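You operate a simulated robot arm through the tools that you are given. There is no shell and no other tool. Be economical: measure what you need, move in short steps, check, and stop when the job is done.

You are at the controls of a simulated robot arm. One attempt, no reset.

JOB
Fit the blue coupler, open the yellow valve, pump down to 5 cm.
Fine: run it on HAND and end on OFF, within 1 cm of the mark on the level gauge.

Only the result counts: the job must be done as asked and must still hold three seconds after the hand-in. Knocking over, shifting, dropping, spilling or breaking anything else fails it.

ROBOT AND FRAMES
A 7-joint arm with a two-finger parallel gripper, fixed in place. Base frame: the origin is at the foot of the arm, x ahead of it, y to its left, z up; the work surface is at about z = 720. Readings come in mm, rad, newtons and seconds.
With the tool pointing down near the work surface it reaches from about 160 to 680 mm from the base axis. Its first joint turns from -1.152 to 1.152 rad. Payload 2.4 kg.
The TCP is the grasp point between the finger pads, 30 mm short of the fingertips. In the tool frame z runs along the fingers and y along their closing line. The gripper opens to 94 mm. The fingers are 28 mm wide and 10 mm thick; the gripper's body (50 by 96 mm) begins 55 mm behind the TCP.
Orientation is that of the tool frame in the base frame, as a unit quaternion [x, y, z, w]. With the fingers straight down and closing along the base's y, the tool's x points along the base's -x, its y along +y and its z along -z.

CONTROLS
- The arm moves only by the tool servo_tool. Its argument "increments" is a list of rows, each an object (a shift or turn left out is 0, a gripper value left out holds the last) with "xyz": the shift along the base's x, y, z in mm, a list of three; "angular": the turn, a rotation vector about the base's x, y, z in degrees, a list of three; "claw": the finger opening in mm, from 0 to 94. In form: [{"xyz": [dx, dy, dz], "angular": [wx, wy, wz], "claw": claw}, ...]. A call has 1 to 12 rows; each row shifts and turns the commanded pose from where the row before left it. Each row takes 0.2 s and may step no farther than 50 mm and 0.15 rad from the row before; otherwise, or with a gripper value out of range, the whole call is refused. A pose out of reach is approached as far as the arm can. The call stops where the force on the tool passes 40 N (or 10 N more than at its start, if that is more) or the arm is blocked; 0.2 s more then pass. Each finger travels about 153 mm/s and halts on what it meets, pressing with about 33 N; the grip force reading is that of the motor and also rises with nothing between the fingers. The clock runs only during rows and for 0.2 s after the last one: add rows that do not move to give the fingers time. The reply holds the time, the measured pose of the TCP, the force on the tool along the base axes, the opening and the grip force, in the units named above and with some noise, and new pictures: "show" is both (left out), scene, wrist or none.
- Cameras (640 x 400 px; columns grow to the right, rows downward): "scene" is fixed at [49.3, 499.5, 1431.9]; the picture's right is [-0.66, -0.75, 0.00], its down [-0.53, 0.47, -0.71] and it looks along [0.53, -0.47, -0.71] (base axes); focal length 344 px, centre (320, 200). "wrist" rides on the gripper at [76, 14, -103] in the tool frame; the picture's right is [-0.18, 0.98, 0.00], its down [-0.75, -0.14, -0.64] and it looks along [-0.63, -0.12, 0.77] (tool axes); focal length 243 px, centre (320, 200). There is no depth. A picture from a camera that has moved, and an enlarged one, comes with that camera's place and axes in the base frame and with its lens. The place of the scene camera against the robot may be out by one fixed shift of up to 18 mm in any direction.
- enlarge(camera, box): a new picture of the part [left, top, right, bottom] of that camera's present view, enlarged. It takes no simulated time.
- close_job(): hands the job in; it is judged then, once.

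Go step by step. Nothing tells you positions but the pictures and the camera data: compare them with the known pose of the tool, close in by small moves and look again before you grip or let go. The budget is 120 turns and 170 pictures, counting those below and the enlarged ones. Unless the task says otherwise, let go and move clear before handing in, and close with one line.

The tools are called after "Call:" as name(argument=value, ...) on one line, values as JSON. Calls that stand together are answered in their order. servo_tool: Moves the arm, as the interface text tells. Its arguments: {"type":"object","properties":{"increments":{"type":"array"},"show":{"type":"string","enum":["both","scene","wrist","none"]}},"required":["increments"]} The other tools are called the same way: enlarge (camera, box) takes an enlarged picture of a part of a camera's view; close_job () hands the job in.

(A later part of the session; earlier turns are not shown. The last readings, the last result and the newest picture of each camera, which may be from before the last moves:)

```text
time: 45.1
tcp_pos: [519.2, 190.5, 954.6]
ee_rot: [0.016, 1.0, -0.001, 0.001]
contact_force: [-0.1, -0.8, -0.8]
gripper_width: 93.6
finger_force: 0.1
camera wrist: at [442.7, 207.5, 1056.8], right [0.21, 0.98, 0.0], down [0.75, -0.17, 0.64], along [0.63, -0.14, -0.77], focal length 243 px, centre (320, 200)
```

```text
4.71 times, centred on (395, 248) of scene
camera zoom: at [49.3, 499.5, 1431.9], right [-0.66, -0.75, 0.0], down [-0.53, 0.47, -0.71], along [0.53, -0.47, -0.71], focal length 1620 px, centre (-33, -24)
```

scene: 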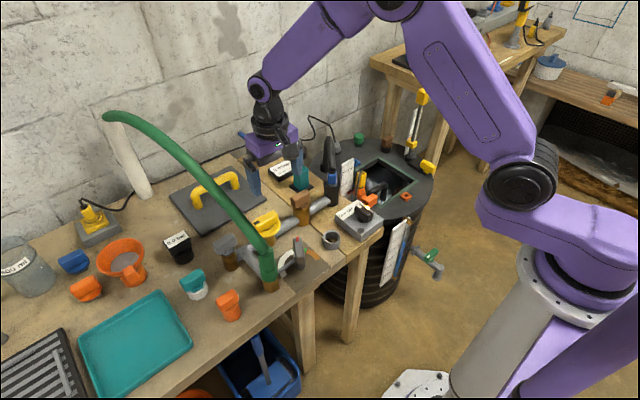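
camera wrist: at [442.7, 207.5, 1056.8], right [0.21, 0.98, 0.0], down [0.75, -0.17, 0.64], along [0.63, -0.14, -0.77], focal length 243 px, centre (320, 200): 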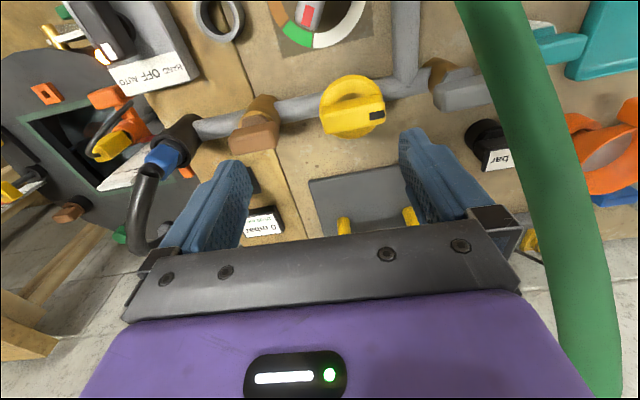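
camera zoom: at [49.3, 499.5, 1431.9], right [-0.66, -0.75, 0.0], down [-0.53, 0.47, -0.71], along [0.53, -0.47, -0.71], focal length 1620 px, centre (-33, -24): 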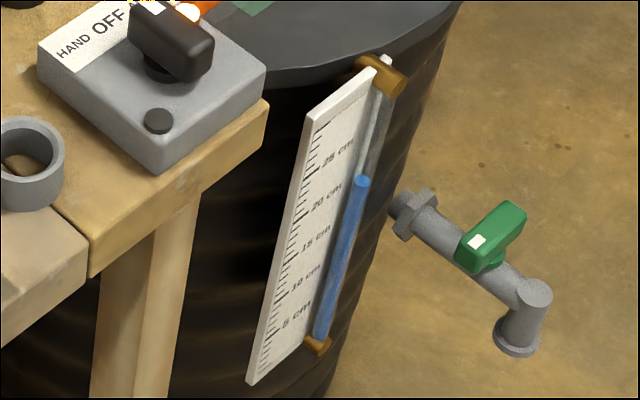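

The yellow handle bar lies along y at about (548,223), top near z≈790, with a ring below. I'll turn the fingers to close along x and hover above it.

Call:
servo_tool(increments=[{"xyz": [7, 8, 0], "angular": [0, 0, -8], "claw": 60}, {"xyz": [7, 8, 0], "angular": [0, 0, -8]}, {"xyz": [7, 8, 0], "angular": [0, 0, -8]}, {"xyz": [8, 8, 0], "angular": [0, 0, -8]}, {"angular": [0, 0, -8]}, {"angular": [0, 0, -8]}, {"angular": [0, 0, -8]}, {"angular": [0, 0, -8]}, {"angular": [0, 0, -8]}, {"angular": [0, 0, -8]}, {"xyz": [0, 0, -30], "angular": [0, 0, -8]}, {"xyz": [0, 0, -30]}], show="both")

Call:
enlarge(camera="wrist", box=[220, 40, 420, 200])

```text
time: 47.7
tcp_pos: [547.9, 223.4, 898.2]
ee_rot: [0.708, 0.706, 0.0, 0.001]
contact_force: [0.5, 0.2, 0.6]
gripper_width: 59.7
finger_force: 0.0
camera wrist: at [562.2, 300.5, 999.7], right [0.98, -0.19, 0.0], down [-0.14, -0.75, 0.64], along [-0.12, -0.63, -0.77], focal length 243 px, centre (320, 200)
```

scene: 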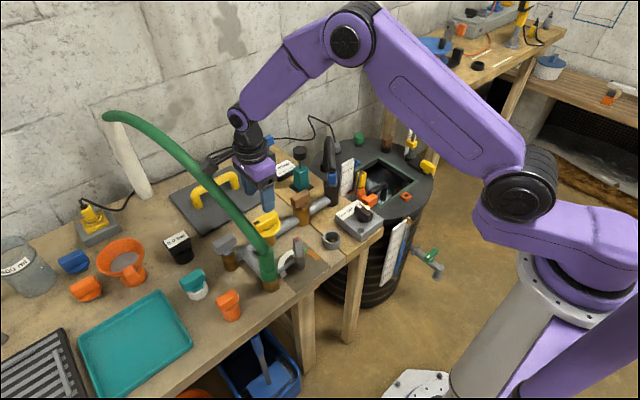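
wrist: 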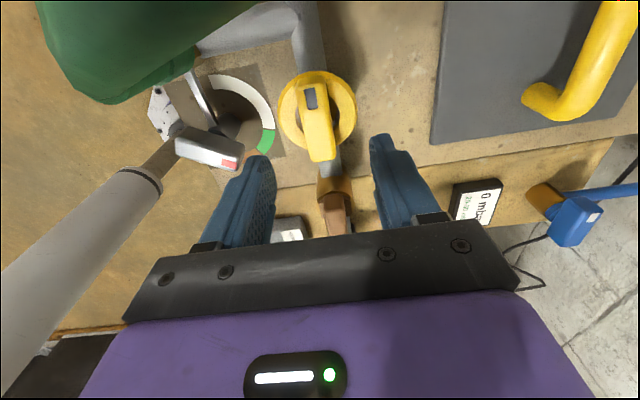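

```text
2.50 times, centred on (320, 120) of wrist
camera zoom: at [562.2, 300.5, 999.7], right [0.98, -0.19, 0.0], down [-0.14, -0.75, 0.64], along [-0.12, -0.63, -0.77], focal length 606 px, centre (320, 400)
```

zoom: 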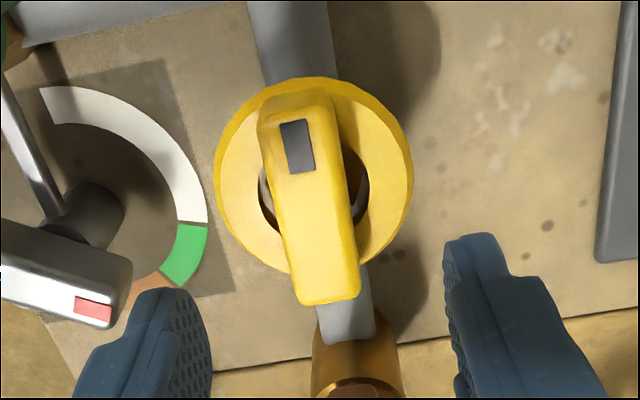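

The green hose passes very near the camera on this side. I'll go back up and use the opposite orientation, with the camera on the −y side.

Call:
servo_tool(increments=[{"xyz": [0, 0, 30]}, {"xyz": [0, -8, 30], "angular": [0, 0, 8]}, {"xyz": [0, -12, 0], "angular": [0, 0, 8]}, {"angular": [0, 0, 8]}, {"angular": [0, 0, 8]}, {"angular": [0, 0, 8]}, {"angular": [0, 0, 8]}, {"angular": [0, 0, 8]}, {"angular": [0, 0, 8]}, {"angular": [0, 0, 8]}, {"angular": [0, 0, 8]}, {"angular": [0, 0, 8]}], show="none")

Call:
servo_tool(increments=[{"angular": [0, 0, 8]}, {"angular": [0, 0, 8]}, {"angular": [0, 0, 8]}, {"angular": [0, 0, 8]}, {"angular": [0, 0, 8]}, {"angular": [0, 0, 8]}, {"angular": [0, 0, 8]}, {"angular": [0, 0, 8]}, {"angular": [0, 0, 8]}, {"angular": [0, 0, 8]}, {"angular": [0, 0, 8]}, {}], show="both")

```text
time: 50.3
tcp_pos: [547.9, 201.5, 955.0]
ee_rot: [0.015, 1.0, 0.001, 0.002]
contact_force: [0.6, -0.2, 0.6]
gripper_width: 60.1
finger_force: 0.0
```

```text
time: 52.9
tcp_pos: [548.8, 202.9, 955.4]
ee_rot: [-0.683, 0.73, 0.001, 0.0]
contact_force: [0.0, 0.0, 0.3]
gripper_width: 60.1
finger_force: 0.0
camera wrist: at [529.5, 128.2, 1058.1], right [-0.97, 0.25, 0.0], down [0.19, 0.74, 0.64], along [0.16, 0.62, -0.77], focal length 243 px, centre (320, 200)
```

scene: 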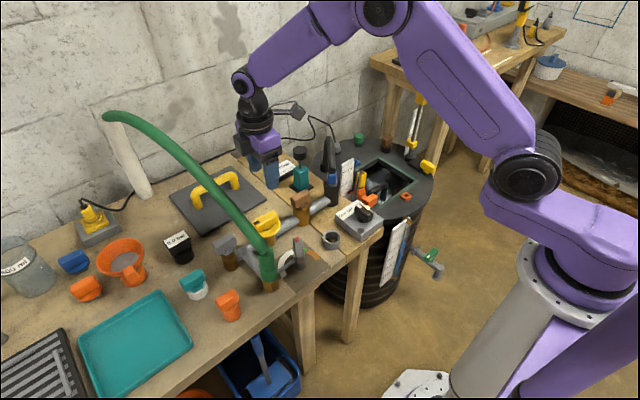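
wrist: 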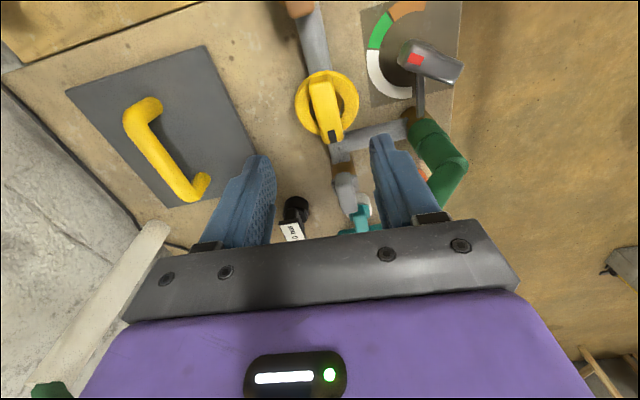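

Full turn reached, and this side is clear. I'll zoom on the handle, then descend.

Call:
servo_tool(increments=[{"xyz": [0, 18, -25]}, {"xyz": [0, 0, -35]}, {"xyz": [0, 0, -30]}, {"xyz": [0, 0, -15]}, {}], show="both")

Call:
enlarge(camera="wrist", box=[220, 60, 420, 220])

Call:
enlarge(camera="scene", box=[220, 150, 310, 240])

```text
time: 54.1
tcp_pos: [546.9, 222.9, 848.5]
ee_rot: [-0.683, 0.731, 0.001, 0.0]
contact_force: [0.3, 1.0, 0.4]
gripper_width: 59.9
finger_force: 0.0
camera wrist: at [527.8, 146.5, 951.7], right [-0.97, 0.25, 0.0], down [0.19, 0.74, 0.64], along [0.16, 0.62, -0.77], focal length 243 px, centre (320, 200)
```

scene: 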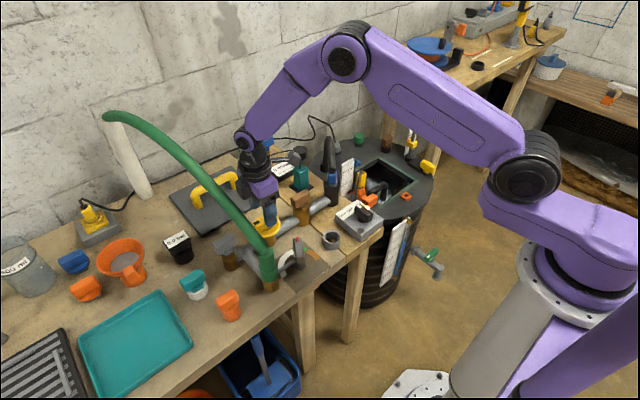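
wrist: 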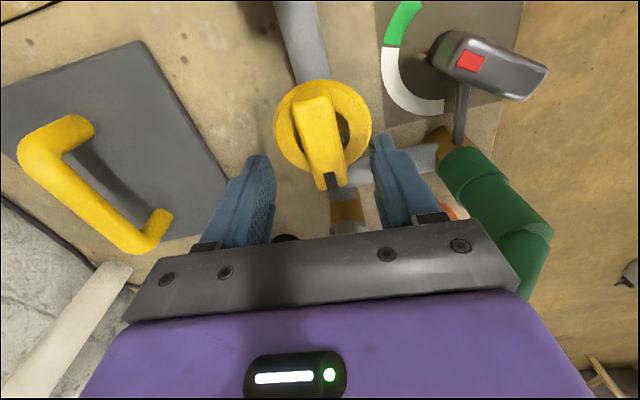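

```text
2.50 times, centred on (320, 140) of wrist
camera zoom: at [527.8, 146.5, 951.7], right [-0.97, 0.25, 0.0], down [0.19, 0.74, 0.64], along [0.16, 0.62, -0.77], focal length 606 px, centre (320, 350)
```

zoom: 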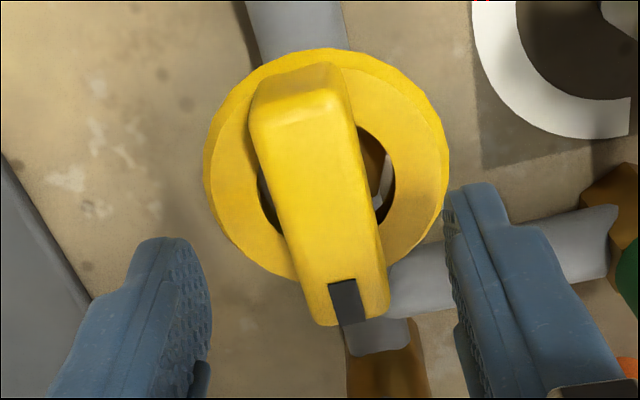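

```text
4.44 times, centred on (265, 195) of scene
camera zoom: at [49.3, 499.5, 1431.9], right [-0.66, -0.75, 0.0], down [-0.53, 0.47, -0.71], along [0.53, -0.47, -0.71], focal length 1530 px, centre (564, 222)
```

zoom: 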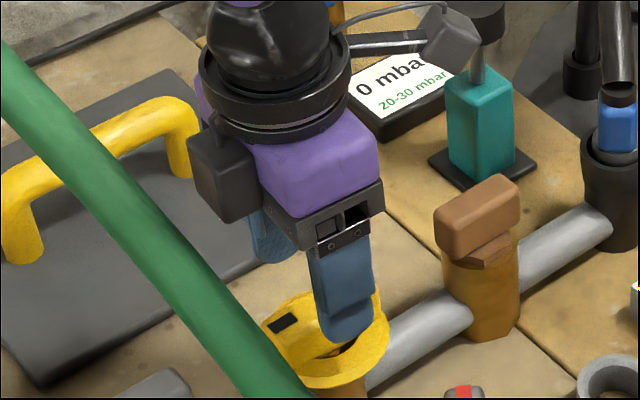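

Bar centre is at about (547.5,220.5). I'll descend to TCP ≈808 with the fingers at 46 mm and check the tips against the ring.

Call:
servo_tool(increments=[{"xyz": [0.5, -2, -15], "claw": 46}, {"xyz": [0, 0, -15]}, {"xyz": [0, 0, -10]}, {}], show="none")

Call:
enlarge(camera="wrist", box=[240, 80, 400, 220])

Call:
enlarge(camera="scene", box=[240, 180, 300, 240])

```text
time: 54.9
tcp_pos: [547.9, 218.3, 818.4]
ee_rot: [-0.682, 0.731, 0.001, -0.001]
contact_force: [-3.9, -2.4, 11.5]
gripper_width: 43.6
finger_force: 0.0
stopped in row 3: the force on the tool passed its limit (the readings are from after the stop); the commanded pose is now the measured one
```

```text
2.86 times, centred on (320, 150) of wrist
camera zoom: at [530.3, 143.6, 920.8], right [-0.97, 0.25, 0.0], down [0.19, 0.74, 0.64], along [0.16, 0.62, -0.77], focal length 693 px, centre (320, 343)
```

zoom: 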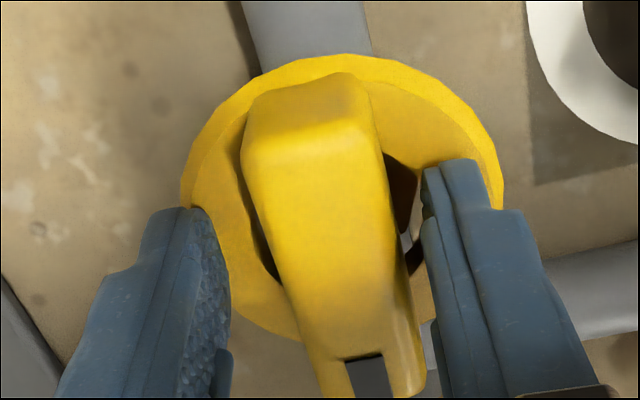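

```text
6.67 times, centred on (270, 210) of scene
camera zoom: at [49.0, 499.4, 1431.9], right [-0.66, -0.75, 0.0], down [-0.53, 0.47, -0.71], along [0.53, -0.47, -0.71], focal length 2295 px, centre (653, 133)
```

zoom: 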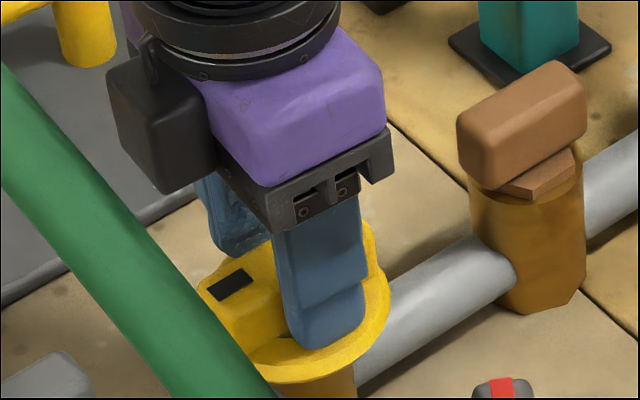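

The tips touched the ring, so its top is at z≈788 and the axis works out at (543.7,213.5). I'll raise 2.5 mm, centre on the axis and close on the bar.

Call:
servo_tool(increments=[{"xyz": [0, 0, 2.5]}, {"xyz": [-4, -4.7, 0]}, {}, {"claw": 30}, {"claw": 0}, {}, {}], show="none")

Call:
enlarge(camera="wrist", box=[240, 80, 400, 220])

```text
time: 56.5
tcp_pos: [544.3, 213.3, 820.0]
ee_rot: [-0.681, 0.732, 0.001, -0.001]
contact_force: [-3.8, -0.3, 0.2]
gripper_width: 24.0
finger_force: 45.2
```

```text
2.86 times, centred on (320, 150) of wrist
camera zoom: at [525.7, 139.4, 923.0], right [-0.97, 0.25, 0.0], down [0.19, 0.74, 0.64], along [0.16, 0.62, -0.77], focal length 693 px, centre (320, 343)
```

zoom: 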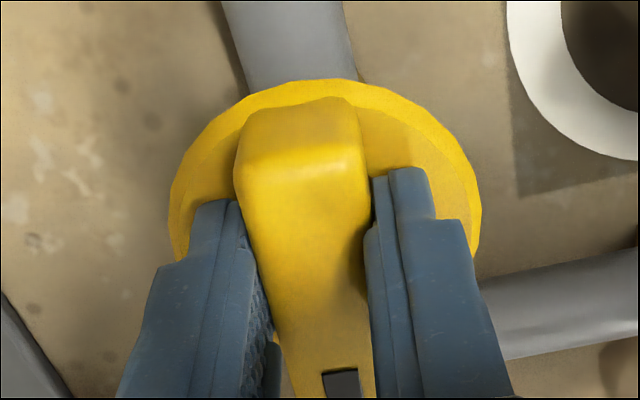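

Gripped at 24 mm. I'll test the turning direction with a small clockwise move first.

Call:
servo_tool(increments=[{"angular": [0, 0, -4]}, {"angular": [0, 0, -4]}, {"angular": [0, 0, -4]}, {}], show="none")

Call:
enlarge(camera="wrist", box=[240, 80, 400, 220])

```text
time: 57.5
tcp_pos: [544.9, 213.6, 819.8]
ee_rot: [-0.603, 0.798, 0.002, -0.002]
contact_force: [-19.6, -3.5, 9.1]
gripper_width: 23.8
finger_force: 45.1
```

```text
2.86 times, centred on (320, 150) of wrist
camera zoom: at [509.5, 145.4, 923.1], right [-0.89, 0.45, 0.0], down [0.35, 0.69, 0.64], along [0.28, 0.57, -0.77], focal length 693 px, centre (320, 343)
```

zoom: 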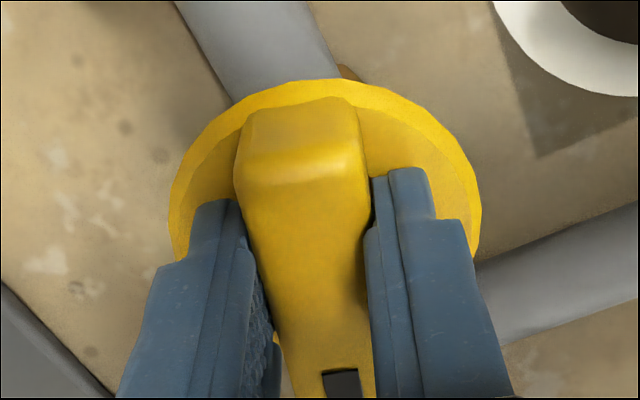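

The handle turns clockwise freely. I'll continue toward 90°, nudging x to relieve the side force.

Call:
servo_tool(increments=[{"xyz": [-1.2, 0, 0.5], "angular": [0, 0, -6]}, {"angular": [0, 0, -6]}, {"angular": [0, 0, -6]}, {"angular": [0, 0, -6]}, {"angular": [0, 0, -6]}, {}], show="none")

Call:
enlarge(camera="wrist", box=[240, 80, 400, 220])

```text
time: 58.9
tcp_pos: [540.5, 215.3, 820.8]
ee_rot: [-0.376, 0.927, 0.001, -0.003]
contact_force: [-31.7, 9.2, 5.1]
gripper_width: 23.9
finger_force: 45.3
```

```text
2.86 times, centred on (320, 150) of wrist
camera zoom: at [477.0, 173.5, 923.3], right [-0.55, 0.83, 0.0], down [0.64, 0.42, 0.64], along [0.53, 0.35, -0.77], focal length 693 px, centre (320, 343)
```

zoom: 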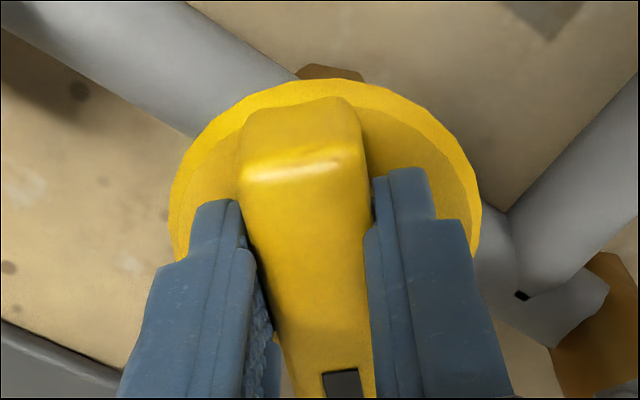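

Turned 42° so far. The axis pulls toward (540,215), so I'll recentre there and continue.

Call:
servo_tool(increments=[{"xyz": [-3.5, 1.5, 0]}, {"angular": [0, 0, -6]}, {"angular": [0, 0, -6]}, {"angular": [0, 0, -6]}, {"angular": [0, 0, -6]}, {}], show="none")

Call:
enlarge(camera="wrist", box=[220, 60, 420, 220])

```text
time: 60.3
tcp_pos: [539.2, 218.8, 821.0]
ee_rot: [-0.175, 0.985, 0.001, 0.0]
contact_force: [-20.4, 12.5, -5.1]
gripper_width: 23.6
finger_force: 45.0
```

```text
2.50 times, centred on (320, 140) of wrist
camera zoom: at [463.1, 205.5, 923.0], right [-0.17, 0.99, 0.0], down [0.76, 0.13, 0.64], along [0.63, 0.11, -0.77], focal length 606 px, centre (320, 350)
```

zoom: 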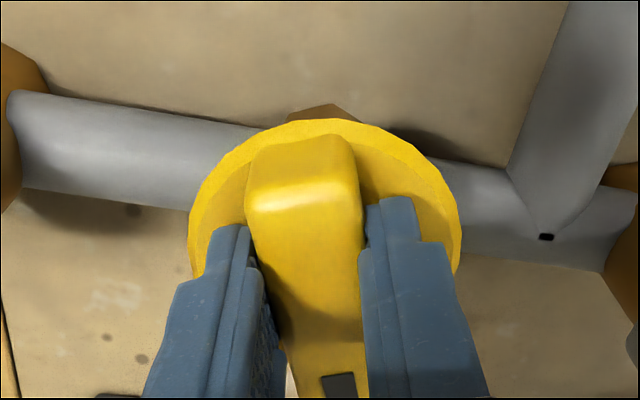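

Turned 66°. I'll recentre and finish to about 90°, feeling for a stop.

Call:
servo_tool(increments=[{"xyz": [-2, 3, 0]}, {"angular": [0, 0, -6]}, {"angular": [0, 0, -6]}, {"angular": [0, 0, -6]}, {"angular": [0, 0, -5]}, {}], show="none")

Call:
enlarge(camera="wrist", box=[220, 60, 420, 220])

```text
time: 61.7
tcp_pos: [538.7, 220.5, 821.0]
ee_rot: [0.022, 1.0, 0.002, 0.003]
contact_force: [-5.0, 17.6, -7.5]
gripper_width: 24.3
finger_force: 44.5
```

```text
2.50 times, centred on (320, 140) of wrist
camera zoom: at [462.9, 238.3, 922.7], right [0.23, 0.97, 0.0], down [0.74, -0.18, 0.65], along [0.63, -0.14, -0.76], focal length 606 px, centre (320, 350)
```

zoom: 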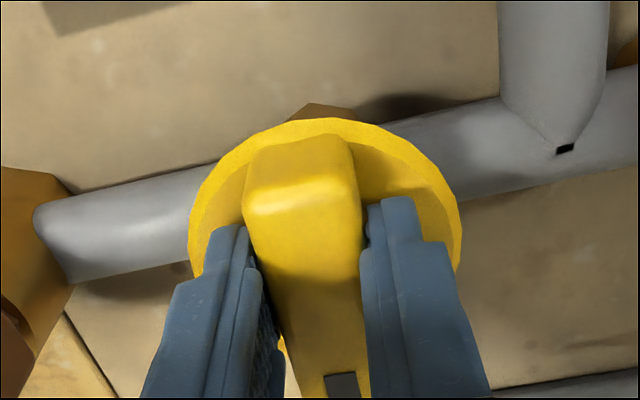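

Turned 88° to square across the pipe. I'll check for an end stop with a few degrees more.

Call:
servo_tool(increments=[{"xyz": [-0.5, 2, 0]}, {"angular": [0, 0, -4]}, {"angular": [0, 0, -4]}, {}], show="none")

Call:
enlarge(camera="wrist", box=[220, 60, 420, 220])

Call:
enlarge(camera="scene", box=[220, 170, 300, 250])

```text
time: 62.7
tcp_pos: [536.7, 219.5, 820.4]
ee_rot: [0.094, 0.996, 0.002, 0.0]
contact_force: [-2.7, 10.6, -6.2]
gripper_width: 28.4
finger_force: 45.1
```

```text
2.50 times, centred on (320, 140) of wrist
camera zoom: at [465.5, 249.0, 923.3], right [0.36, 0.93, 0.0], down [0.71, -0.28, 0.64], along [0.6, -0.23, -0.77], focal length 606 px, centre (320, 350)
```

zoom: 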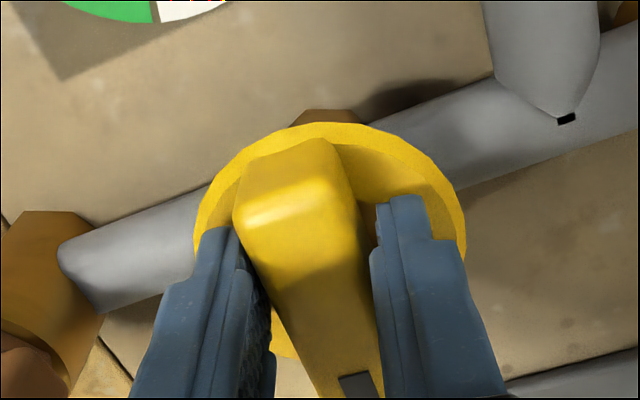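

```text
5.00 times, centred on (260, 210) of scene
camera zoom: at [49.3, 499.8, 1431.8], right [-0.66, -0.75, 0.0], down [-0.53, 0.47, -0.71], along [0.53, -0.47, -0.71], focal length 1721 px, centre (620, 150)
```

zoom: 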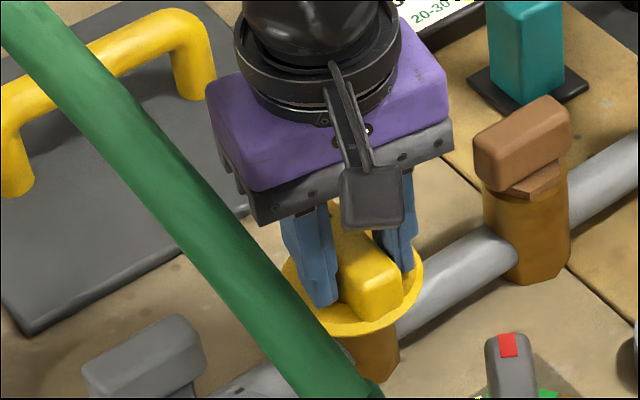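

A stop is felt at 90°: the bar no longer follows. I'll unwind 8°, release and rise.

Call:
servo_tool(increments=[{"angular": [0, 0, 6]}, {"claw": 40}, {"claw": 60}, {}, {"xyz": [0, 0, 25]}, {"xyz": [0, 0, 40]}, {"xyz": [0, 0, 45]}, {"xyz": [-40, 0, 10]}, {"xyz": [-40, 0, 0]}, {}], show="both")

Call:
enlarge(camera="wrist", box=[200, 60, 440, 240])

Call:
enlarge(camera="scene", box=[320, 170, 400, 260])

```text
time: 64.9
tcp_pos: [457.8, 219.7, 939.7]
ee_rot: [0.043, 0.999, 0.001, -0.001]
contact_force: [-0.2, 0.1, -0.3]
gripper_width: 59.9
finger_force: 0.0
camera wrist: at [383.1, 240.8, 1043.0], right [0.27, 0.96, 0.0], down [0.74, -0.21, 0.64], along [0.62, -0.17, -0.77], focal length 243 px, centre (320, 200)
```

scene: 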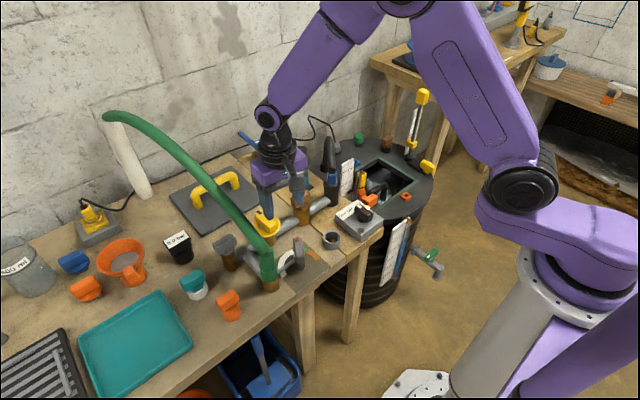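
wrist: 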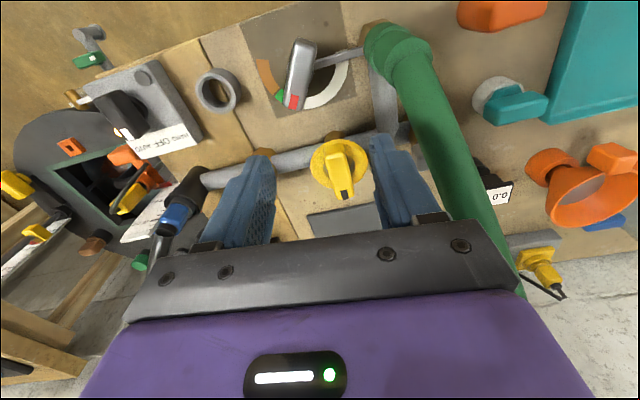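

```text
2.22 times, centred on (320, 150) of wrist
camera zoom: at [383.1, 240.8, 1043.0], right [0.27, 0.96, 0.0], down [0.74, -0.21, 0.64], along [0.62, -0.17, -0.77], focal length 539 px, centre (320, 311)
```

zoom: 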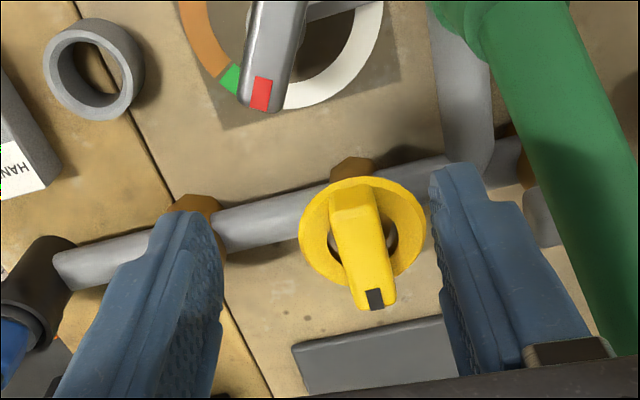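

```text
4.44 times, centred on (360, 215) of scene
camera zoom: at [49.2, 499.5, 1431.9], right [-0.66, -0.75, 0.0], down [-0.53, 0.47, -0.71], along [0.53, -0.47, -0.71], focal length 1530 px, centre (142, 133)
```

zoom: 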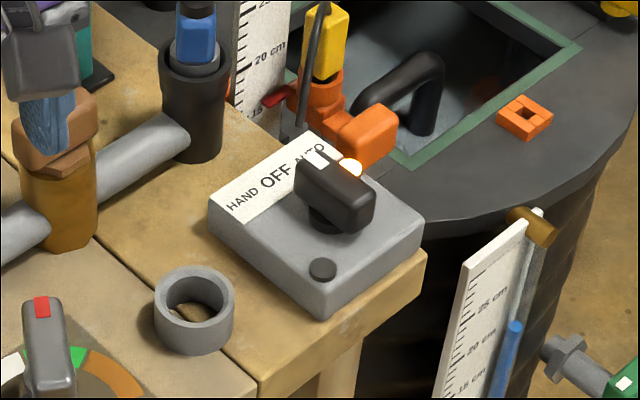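

The valve is now across the pipe. Next I go over to the switch box, about (419,10), for a close look at the knob.

Call:
servo_tool(increments=[{"xyz": [0, -45, 0]}, {"xyz": [0, -45, 0]}, {"xyz": [0, -45, 0]}, {"xyz": [0, -45, -10], "angular": [0, 0, 5]}, {"xyz": [0, -20, -30]}, {}], show="wrist")

Call:
enlarge(camera="wrist", box=[220, 20, 420, 180])

```text
time: 66.3
tcp_pos: [459.2, 20.9, 900.1]
ee_rot: [-0.001, 1.0, 0.0, 0.0]
contact_force: [0.1, 0.1, 0.0]
gripper_width: 60.2
finger_force: 0.0
camera wrist: at [382.0, 34.6, 1003.5], right [0.18, 0.98, 0.0], down [0.75, -0.14, 0.64], along [0.63, -0.12, -0.77], focal length 243 px, centre (320, 200)
```

wrist: 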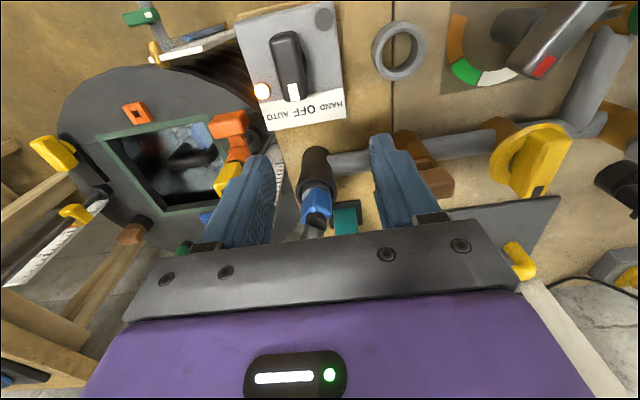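

```text
2.50 times, centred on (320, 100) of wrist
camera zoom: at [382.0, 34.6, 1003.5], right [0.18, 0.98, 0.0], down [0.75, -0.14, 0.64], along [0.63, -0.12, -0.77], focal length 606 px, centre (320, 450)
```

zoom: 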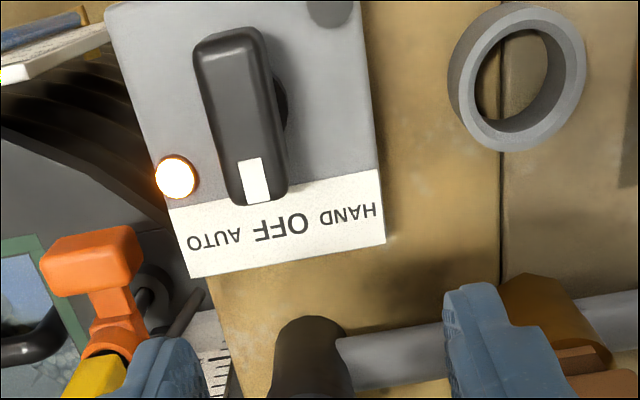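

Seen square-on, the knob is parallel to the box, so it's on OFF; HAND lies toward +y (counter-clockwise). The knob top is near (421.5,0.5,772), so I'll approach above it.

Call:
servo_tool(increments=[{"xyz": [-19, -10, -20], "claw": 50}, {"xyz": [-19, -10, -25]}, {"xyz": [0, 0, -25]}, {}], show="both")

Call:
enlarge(camera="wrist", box=[220, 60, 420, 220])

Call:
enlarge(camera="scene", box=[320, 160, 400, 250])

```text
time: 67.3
tcp_pos: [419.1, 0.5, 829.6]
ee_rot: [0.0, 1.0, 0.002, 0.001]
contact_force: [-0.3, -0.1, -0.4]
gripper_width: 49.8
finger_force: 0.1
camera wrist: at [343.8, 15.4, 932.5], right [0.18, 0.98, 0.0], down [0.75, -0.14, 0.64], along [0.63, -0.12, -0.77], focal length 243 px, centre (320, 200)
```

scene: 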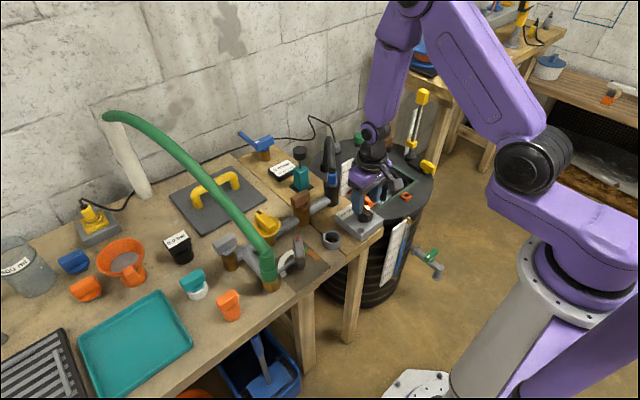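
wrist: 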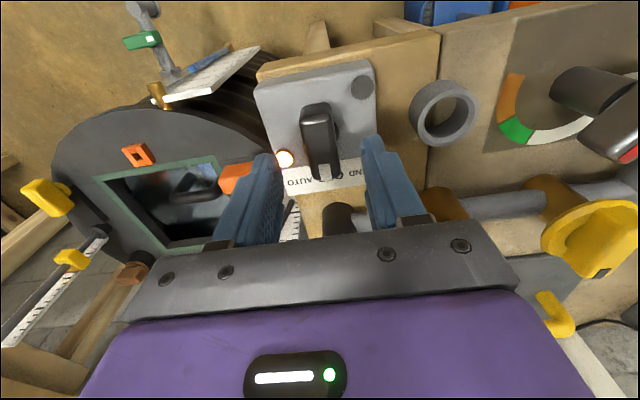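

```text
2.50 times, centred on (320, 140) of wrist
camera zoom: at [343.8, 15.4, 932.5], right [0.18, 0.98, 0.0], down [0.75, -0.14, 0.64], along [0.63, -0.12, -0.77], focal length 606 px, centre (320, 350)
```

zoom: 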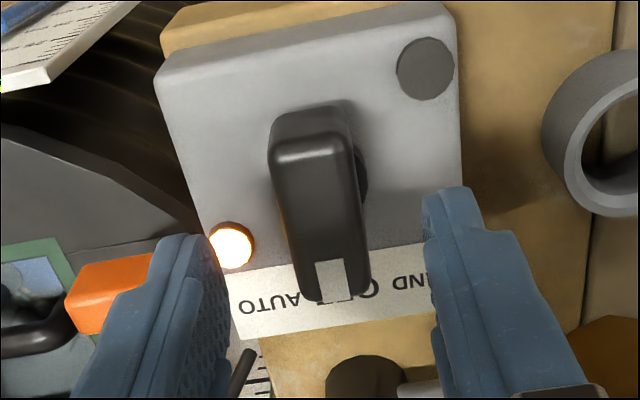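

```text
4.44 times, centred on (360, 205) of scene
camera zoom: at [49.3, 499.5, 1431.9], right [-0.66, -0.75, 0.0], down [-0.53, 0.47, -0.71], along [0.53, -0.47, -0.71], focal length 1530 px, centre (142, 178)
```

zoom: 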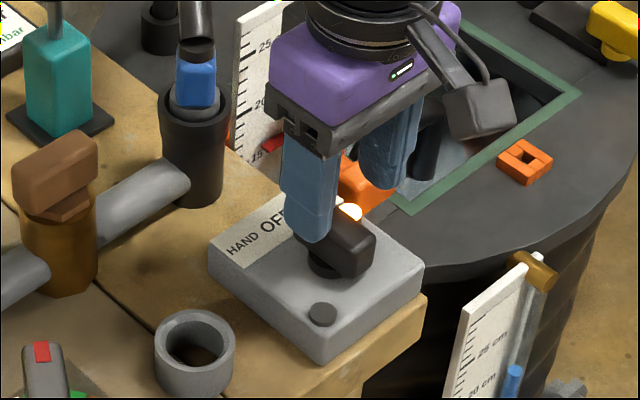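

Knob centre is at about (423.5,1). I'll lower over it in small steps.

Call:
servo_tool(increments=[{"xyz": [4, 0.5, -15]}, {"xyz": [0, 0, -15]}, {"xyz": [0, 0, -8]}, {"xyz": [0, 0, -5]}, {}], show="none")

Call:
enlarge(camera="wrist", box=[220, 60, 420, 220])

Call:
enlarge(camera="scene", box=[330, 170, 390, 240])

```text
time: 68.5
tcp_pos: [424.3, 2.2, 788.2]
ee_rot: [-0.001, 1.0, 0.001, 0.0]
contact_force: [0.4, 0.0, 0.6]
gripper_width: 50.0
finger_force: 0.1
```

```text
2.50 times, centred on (320, 140) of wrist
camera zoom: at [348.6, 16.0, 889.6], right [0.18, 0.98, 0.0], down [0.75, -0.14, 0.64], along [0.63, -0.12, -0.77], focal length 606 px, centre (320, 350)
```

zoom: 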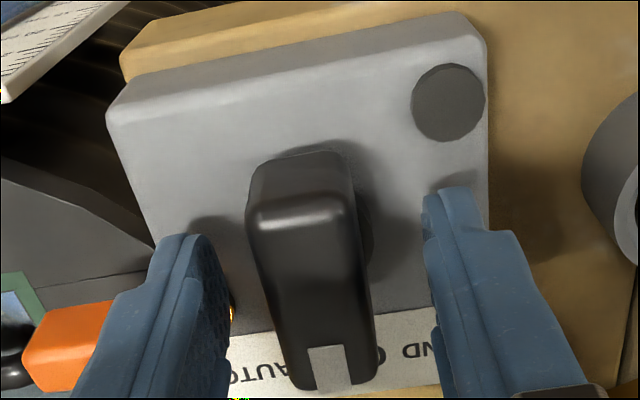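

```text
5.71 times, centred on (360, 205) of scene
camera zoom: at [49.3, 499.5, 1431.9], right [-0.66, -0.75, 0.0], down [-0.53, 0.47, -0.71], along [0.53, -0.47, -0.71], focal length 1967 px, centre (91, 171)
```

zoom: 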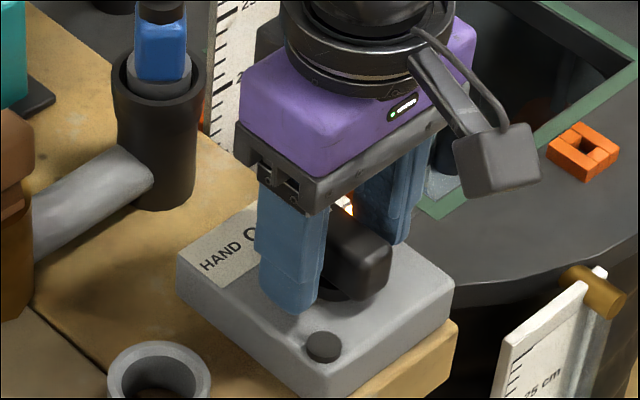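

I'll shift (−3,−2) to the knob's centre and close.

Call:
servo_tool(increments=[{"xyz": [-3, -2, 0]}, {}, {"claw": 28}, {"claw": 0}, {}, {}], show="none")

Call:
enlarge(camera="wrist", box=[220, 60, 420, 220])

Call:
enlarge(camera="scene", box=[360, 205, 420, 290])

Call:
enlarge(camera="scene", box=[155, 220, 205, 270])

```text
time: 69.9
tcp_pos: [422.0, 1.3, 787.7]
ee_rot: [-0.002, 1.0, 0.001, 0.0]
contact_force: [0.2, 30.1, -4.8]
gripper_width: 27.7
finger_force: 44.8
```

```text
2.50 times, centred on (320, 140) of wrist
camera zoom: at [345.8, 15.4, 889.8], right [0.18, 0.98, 0.0], down [0.75, -0.14, 0.64], along [0.63, -0.11, -0.77], focal length 606 px, centre (320, 350)
```

zoom: 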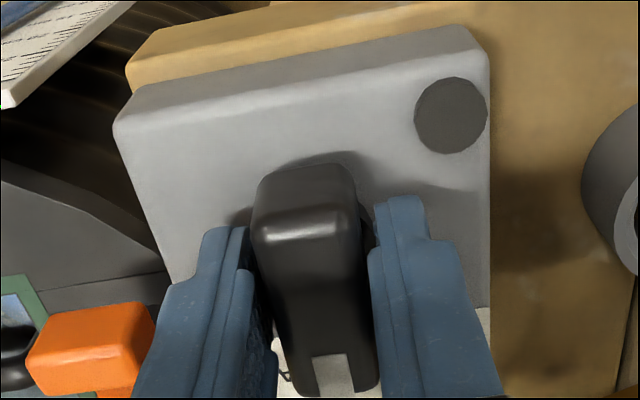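

```text
4.71 times, centred on (390, 248) of scene
camera zoom: at [49.3, 500.2, 1431.7], right [-0.66, -0.75, 0.0], down [-0.53, 0.47, -0.71], along [0.53, -0.47, -0.71], focal length 1620 px, centre (-9, -24)
```

zoom: 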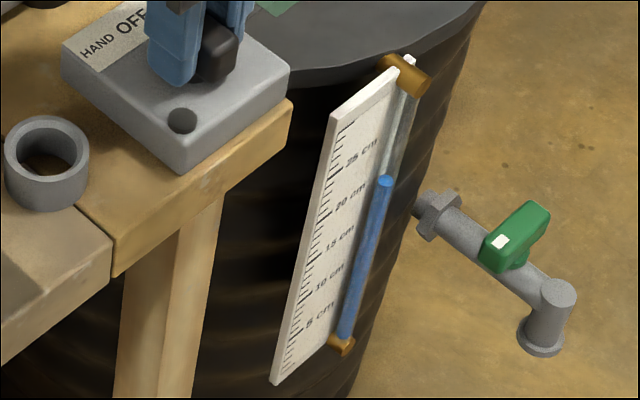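

```text
8.00 times, centred on (180, 245) of scene
camera zoom: at [49.3, 500.2, 1431.7], right [-0.66, -0.75, 0.0], down [-0.53, 0.47, -0.71], along [0.53, -0.47, -0.71], focal length 2754 px, centre (1440, -160)
```

zoom: 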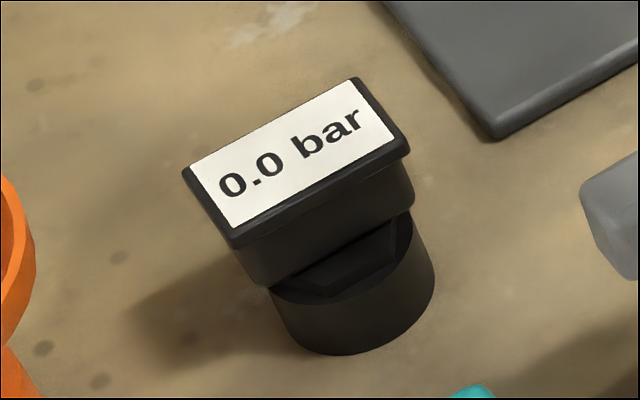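

Sight gauge is still about 22 cm and pressure 0.0 bar. I'll relieve the side force, then turn counter-clockwise toward HAND.

Call:
servo_tool(increments=[{"xyz": [0, 2, 0]}, {"angular": [0, 0, 5]}, {"angular": [0, 0, 5]}, {"angular": [0, 0, 5]}, {"angular": [0, 0, 5]}], show="none")

Call:
enlarge(camera="wrist", box=[220, 60, 420, 220])

```text
time: 71.1
tcp_pos: [423.1, 0.6, 787.1]
ee_rot: [-0.174, 0.985, 0.001, -0.001]
contact_force: [3.7, 11.5, -22.6]
gripper_width: 27.6
finger_force: 44.4
```

```text
2.50 times, centred on (320, 140) of wrist
camera zoom: at [345.6, -11.8, 889.8], right [-0.17, 0.99, 0.0], down [0.76, 0.13, 0.64], along [0.63, 0.11, -0.77], focal length 606 px, centre (320, 350)
```

zoom: 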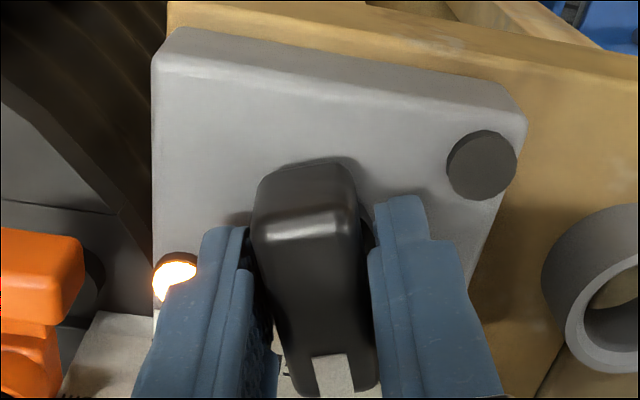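

It follows. I'll continue to turn until the stop, then check lamps and gauges.

Call:
servo_tool(increments=[{"angular": [0, 0, 5]}, {"angular": [0, 0, 5]}, {"angular": [0, 0, 5]}, {"angular": [0, 0, 5]}], show="none")

Call:
enlarge(camera="wrist", box=[220, 60, 420, 220])

Call:
enlarge(camera="scene", box=[310, 140, 420, 290])

Call:
enlarge(camera="scene", box=[155, 220, 205, 270])

```text
time: 72.1
tcp_pos: [422.6, 0.5, 786.8]
ee_rot: [-0.343, 0.939, 0.002, 0.001]
contact_force: [8.0, 3.5, -17.3]
gripper_width: 27.9
finger_force: 45.2
```

```text
2.50 times, centred on (320, 140) of wrist
camera zoom: at [354.8, -37.5, 889.8], right [-0.49, 0.87, 0.0], down [0.67, 0.38, 0.64], along [0.56, 0.32, -0.77], focal length 606 px, centre (320, 350)
```

zoom: 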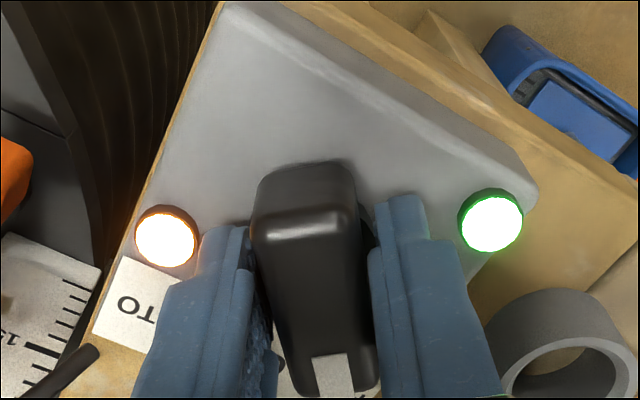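

```text
2.67 times, centred on (365, 215) of scene
camera zoom: at [49.7, 499.6, 1431.8], right [-0.66, -0.75, 0.0], down [-0.53, 0.47, -0.71], along [0.53, -0.47, -0.71], focal length 918 px, centre (200, 160)
```

zoom: 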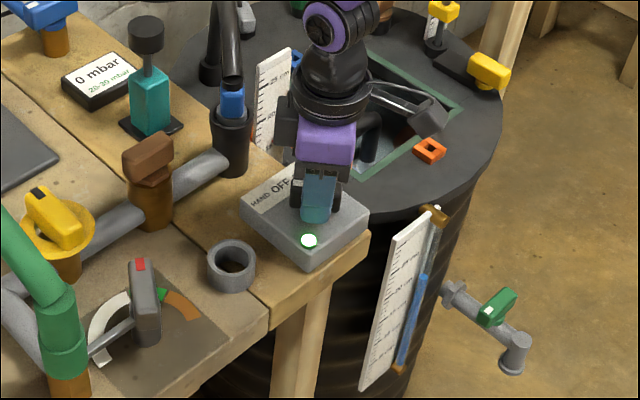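

```text
8.00 times, centred on (180, 245) of scene
camera zoom: at [49.7, 499.6, 1431.8], right [-0.66, -0.75, 0.0], down [-0.53, 0.47, -0.71], along [0.53, -0.47, -0.71], focal length 2754 px, centre (1440, -160)
```

zoom: 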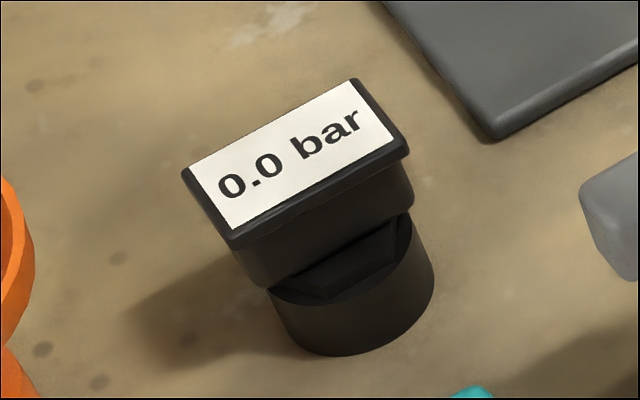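

The green run lamp is on. I let a short time pass and check pressure, level and the coupler.

Call:
servo_tool(increments=[{"angular": [0, 0, 3]}, {}, {}], show="none")

Call:
enlarge(camera="scene", box=[370, 205, 420, 290])

Call:
enlarge(camera="scene", box=[160, 130, 350, 290])

```text
time: 72.9
tcp_pos: [421.2, 0.8, 788.1]
ee_rot: [-0.367, 0.93, 0.002, 0.0]
contact_force: [10.3, -5.2, -13.6]
gripper_width: 27.6
finger_force: 45.0
```

```text
4.71 times, centred on (395, 248) of scene
camera zoom: at [49.7, 499.4, 1431.9], right [-0.66, -0.75, 0.0], down [-0.53, 0.47, -0.71], along [0.53, -0.47, -0.71], focal length 1620 px, centre (-33, -24)
```

zoom: 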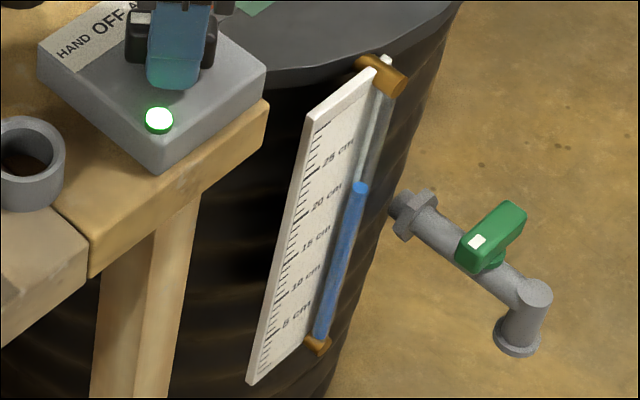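

```text
2.50 times, centred on (255, 210) of scene
camera zoom: at [49.7, 499.4, 1431.9], right [-0.66, -0.75, 0.0], down [-0.53, 0.47, -0.71], along [0.53, -0.47, -0.71], focal length 860 px, centre (482, 175)
```

zoom: 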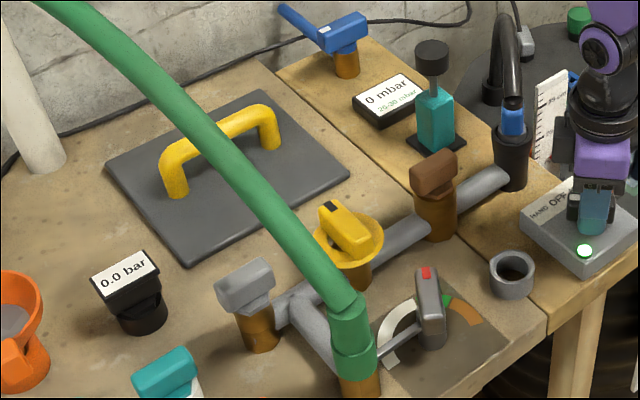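

The level is falling with no leak visible. I'll zoom the gauge tightly to calibrate the reading.

Call:
enlarge(camera="scene", box=[382, 214, 412, 288])

Call:
enlarge(camera="scene", box=[385, 240, 410, 290])

```text
5.41 times, centred on (397, 251) of scene
camera zoom: at [49.7, 499.4, 1431.9], right [-0.66, -0.75, 0.0], down [-0.53, 0.47, -0.71], along [0.53, -0.47, -0.71], focal length 1860 px, centre (-96, -76)
```

zoom: 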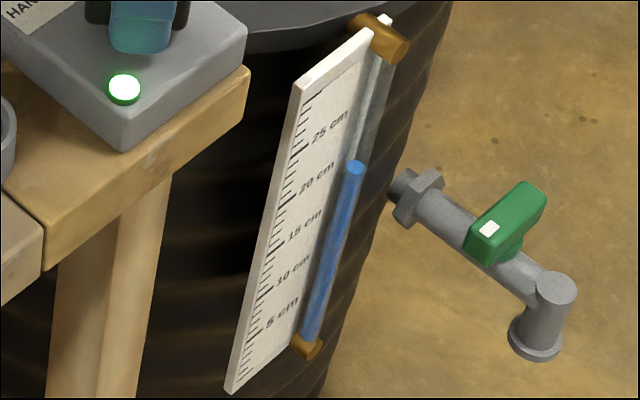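

```text
8.00 times, centred on (398, 265) of scene
camera zoom: at [49.7, 499.4, 1431.9], right [-0.66, -0.75, 0.0], down [-0.53, 0.47, -0.71], along [0.53, -0.47, -0.71], focal length 2754 px, centre (-300, -320)
```

zoom: 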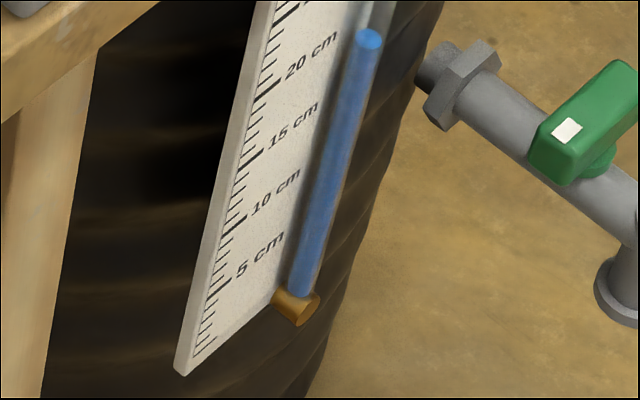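

Calibrated: the column now reads ≈19.7 cm, and the 5 cm point will be at about (308,239) in this 8× view. I'll let it run 1 s to get the rate.

Call:
servo_tool(increments=[{}, {}, {}, {}], show="none")

Call:
enlarge(camera="scene", box=[385, 240, 410, 290])

Call:
enlarge(camera="scene", box=[160, 130, 350, 290])

```text
time: 73.9
tcp_pos: [422.2, -0.2, 787.3]
ee_rot: [-0.367, 0.93, 0.001, 0.001]
contact_force: [13.3, -12.4, -12.9]
gripper_width: 27.7
finger_force: 44.5
```

```text
8.00 times, centred on (398, 265) of scene
camera zoom: at [49.7, 499.2, 1432.0], right [-0.66, -0.75, 0.0], down [-0.53, 0.47, -0.71], along [0.53, -0.47, -0.71], focal length 2754 px, centre (-300, -320)
```

zoom: 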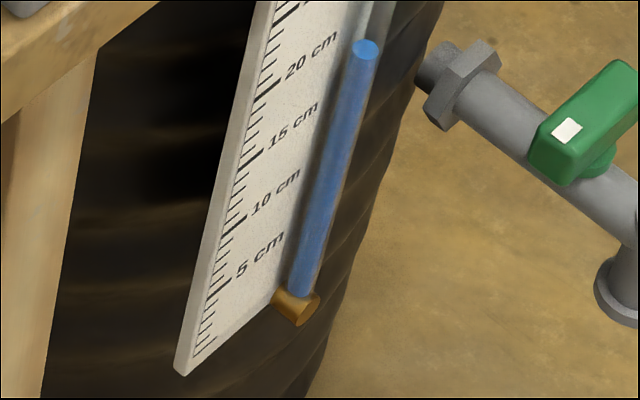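

```text
2.50 times, centred on (255, 210) of scene
camera zoom: at [49.7, 499.2, 1432.0], right [-0.66, -0.75, 0.0], down [-0.53, 0.47, -0.71], along [0.53, -0.47, -0.71], focal length 860 px, centre (482, 175)
```

zoom: 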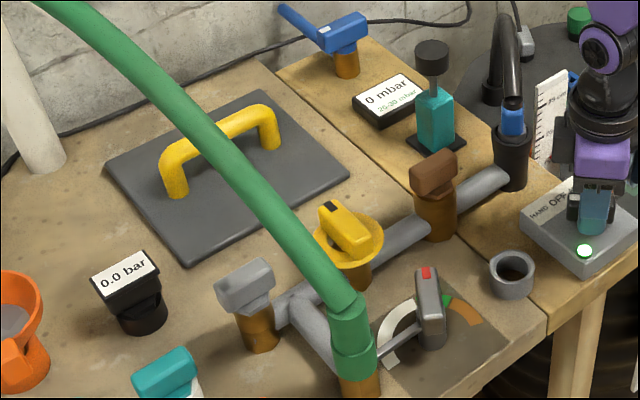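

Rate is about 0.7–0.75 cm/s, now ≈19.1 cm. I run about 10 s more, then re-read.

Call:
servo_tool(increments=[{}, {}, {}, {}, {}, {}, {}, {}, {}, {}, {}, {}], show="none")

Call:
servo_tool(increments=[{}, {}, {}, {}, {}, {}, {}, {}, {}, {}, {}, {}], show="none")

Call:
servo_tool(increments=[{}, {}, {}, {}, {}, {}, {}, {}, {}, {}, {}, {}], show="none")

Call:
enlarge(camera="scene", box=[385, 240, 410, 290])

Call:
enlarge(camera="scene", box=[220, 110, 420, 290])

```text
time: 76.5
tcp_pos: [422.1, -0.0, 786.5]
ee_rot: [-0.367, 0.93, 0.001, 0.001]
contact_force: [15.2, -23.0, -2.5]
gripper_width: 27.4
finger_force: 45.0
```

```text
time: 79.1
tcp_pos: [421.9, 0.1, 788.1]
ee_rot: [-0.366, 0.931, 0.001, 0.001]
contact_force: [14.7, -22.6, 1.4]
gripper_width: 27.5
finger_force: 44.9
```

```text
time: 81.7
tcp_pos: [421.5, 0.8, 786.6]
ee_rot: [-0.367, 0.93, 0.001, 0.0]
contact_force: [14.0, -22.5, 3.1]
gripper_width: 27.7
finger_force: 44.8
```

```text
8.00 times, centred on (398, 265) of scene
camera zoom: at [49.5, 499.1, 1432.1], right [-0.66, -0.75, 0.0], down [-0.53, 0.47, -0.71], along [0.53, -0.47, -0.71], focal length 2754 px, centre (-300, -320)
```

zoom: 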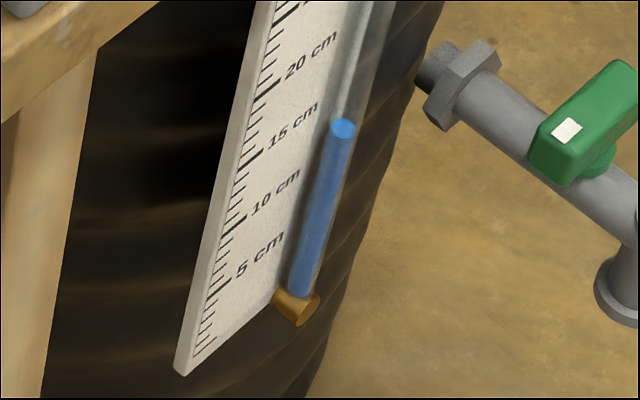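

```text
2.22 times, centred on (320, 200) of scene
camera zoom: at [49.5, 499.1, 1432.1], right [-0.66, -0.75, 0.0], down [-0.53, 0.47, -0.71], along [0.53, -0.47, -0.71], focal length 765 px, centre (320, 200)
```

zoom: 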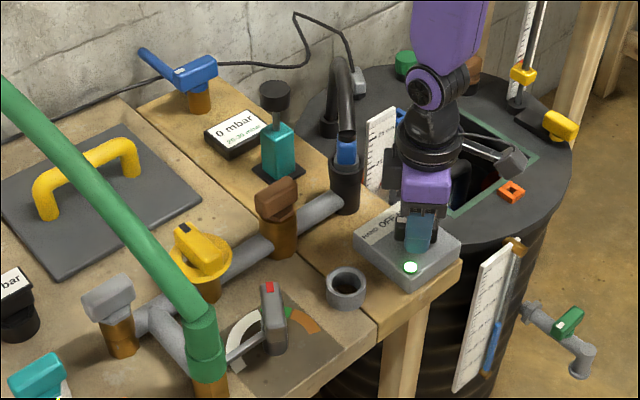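

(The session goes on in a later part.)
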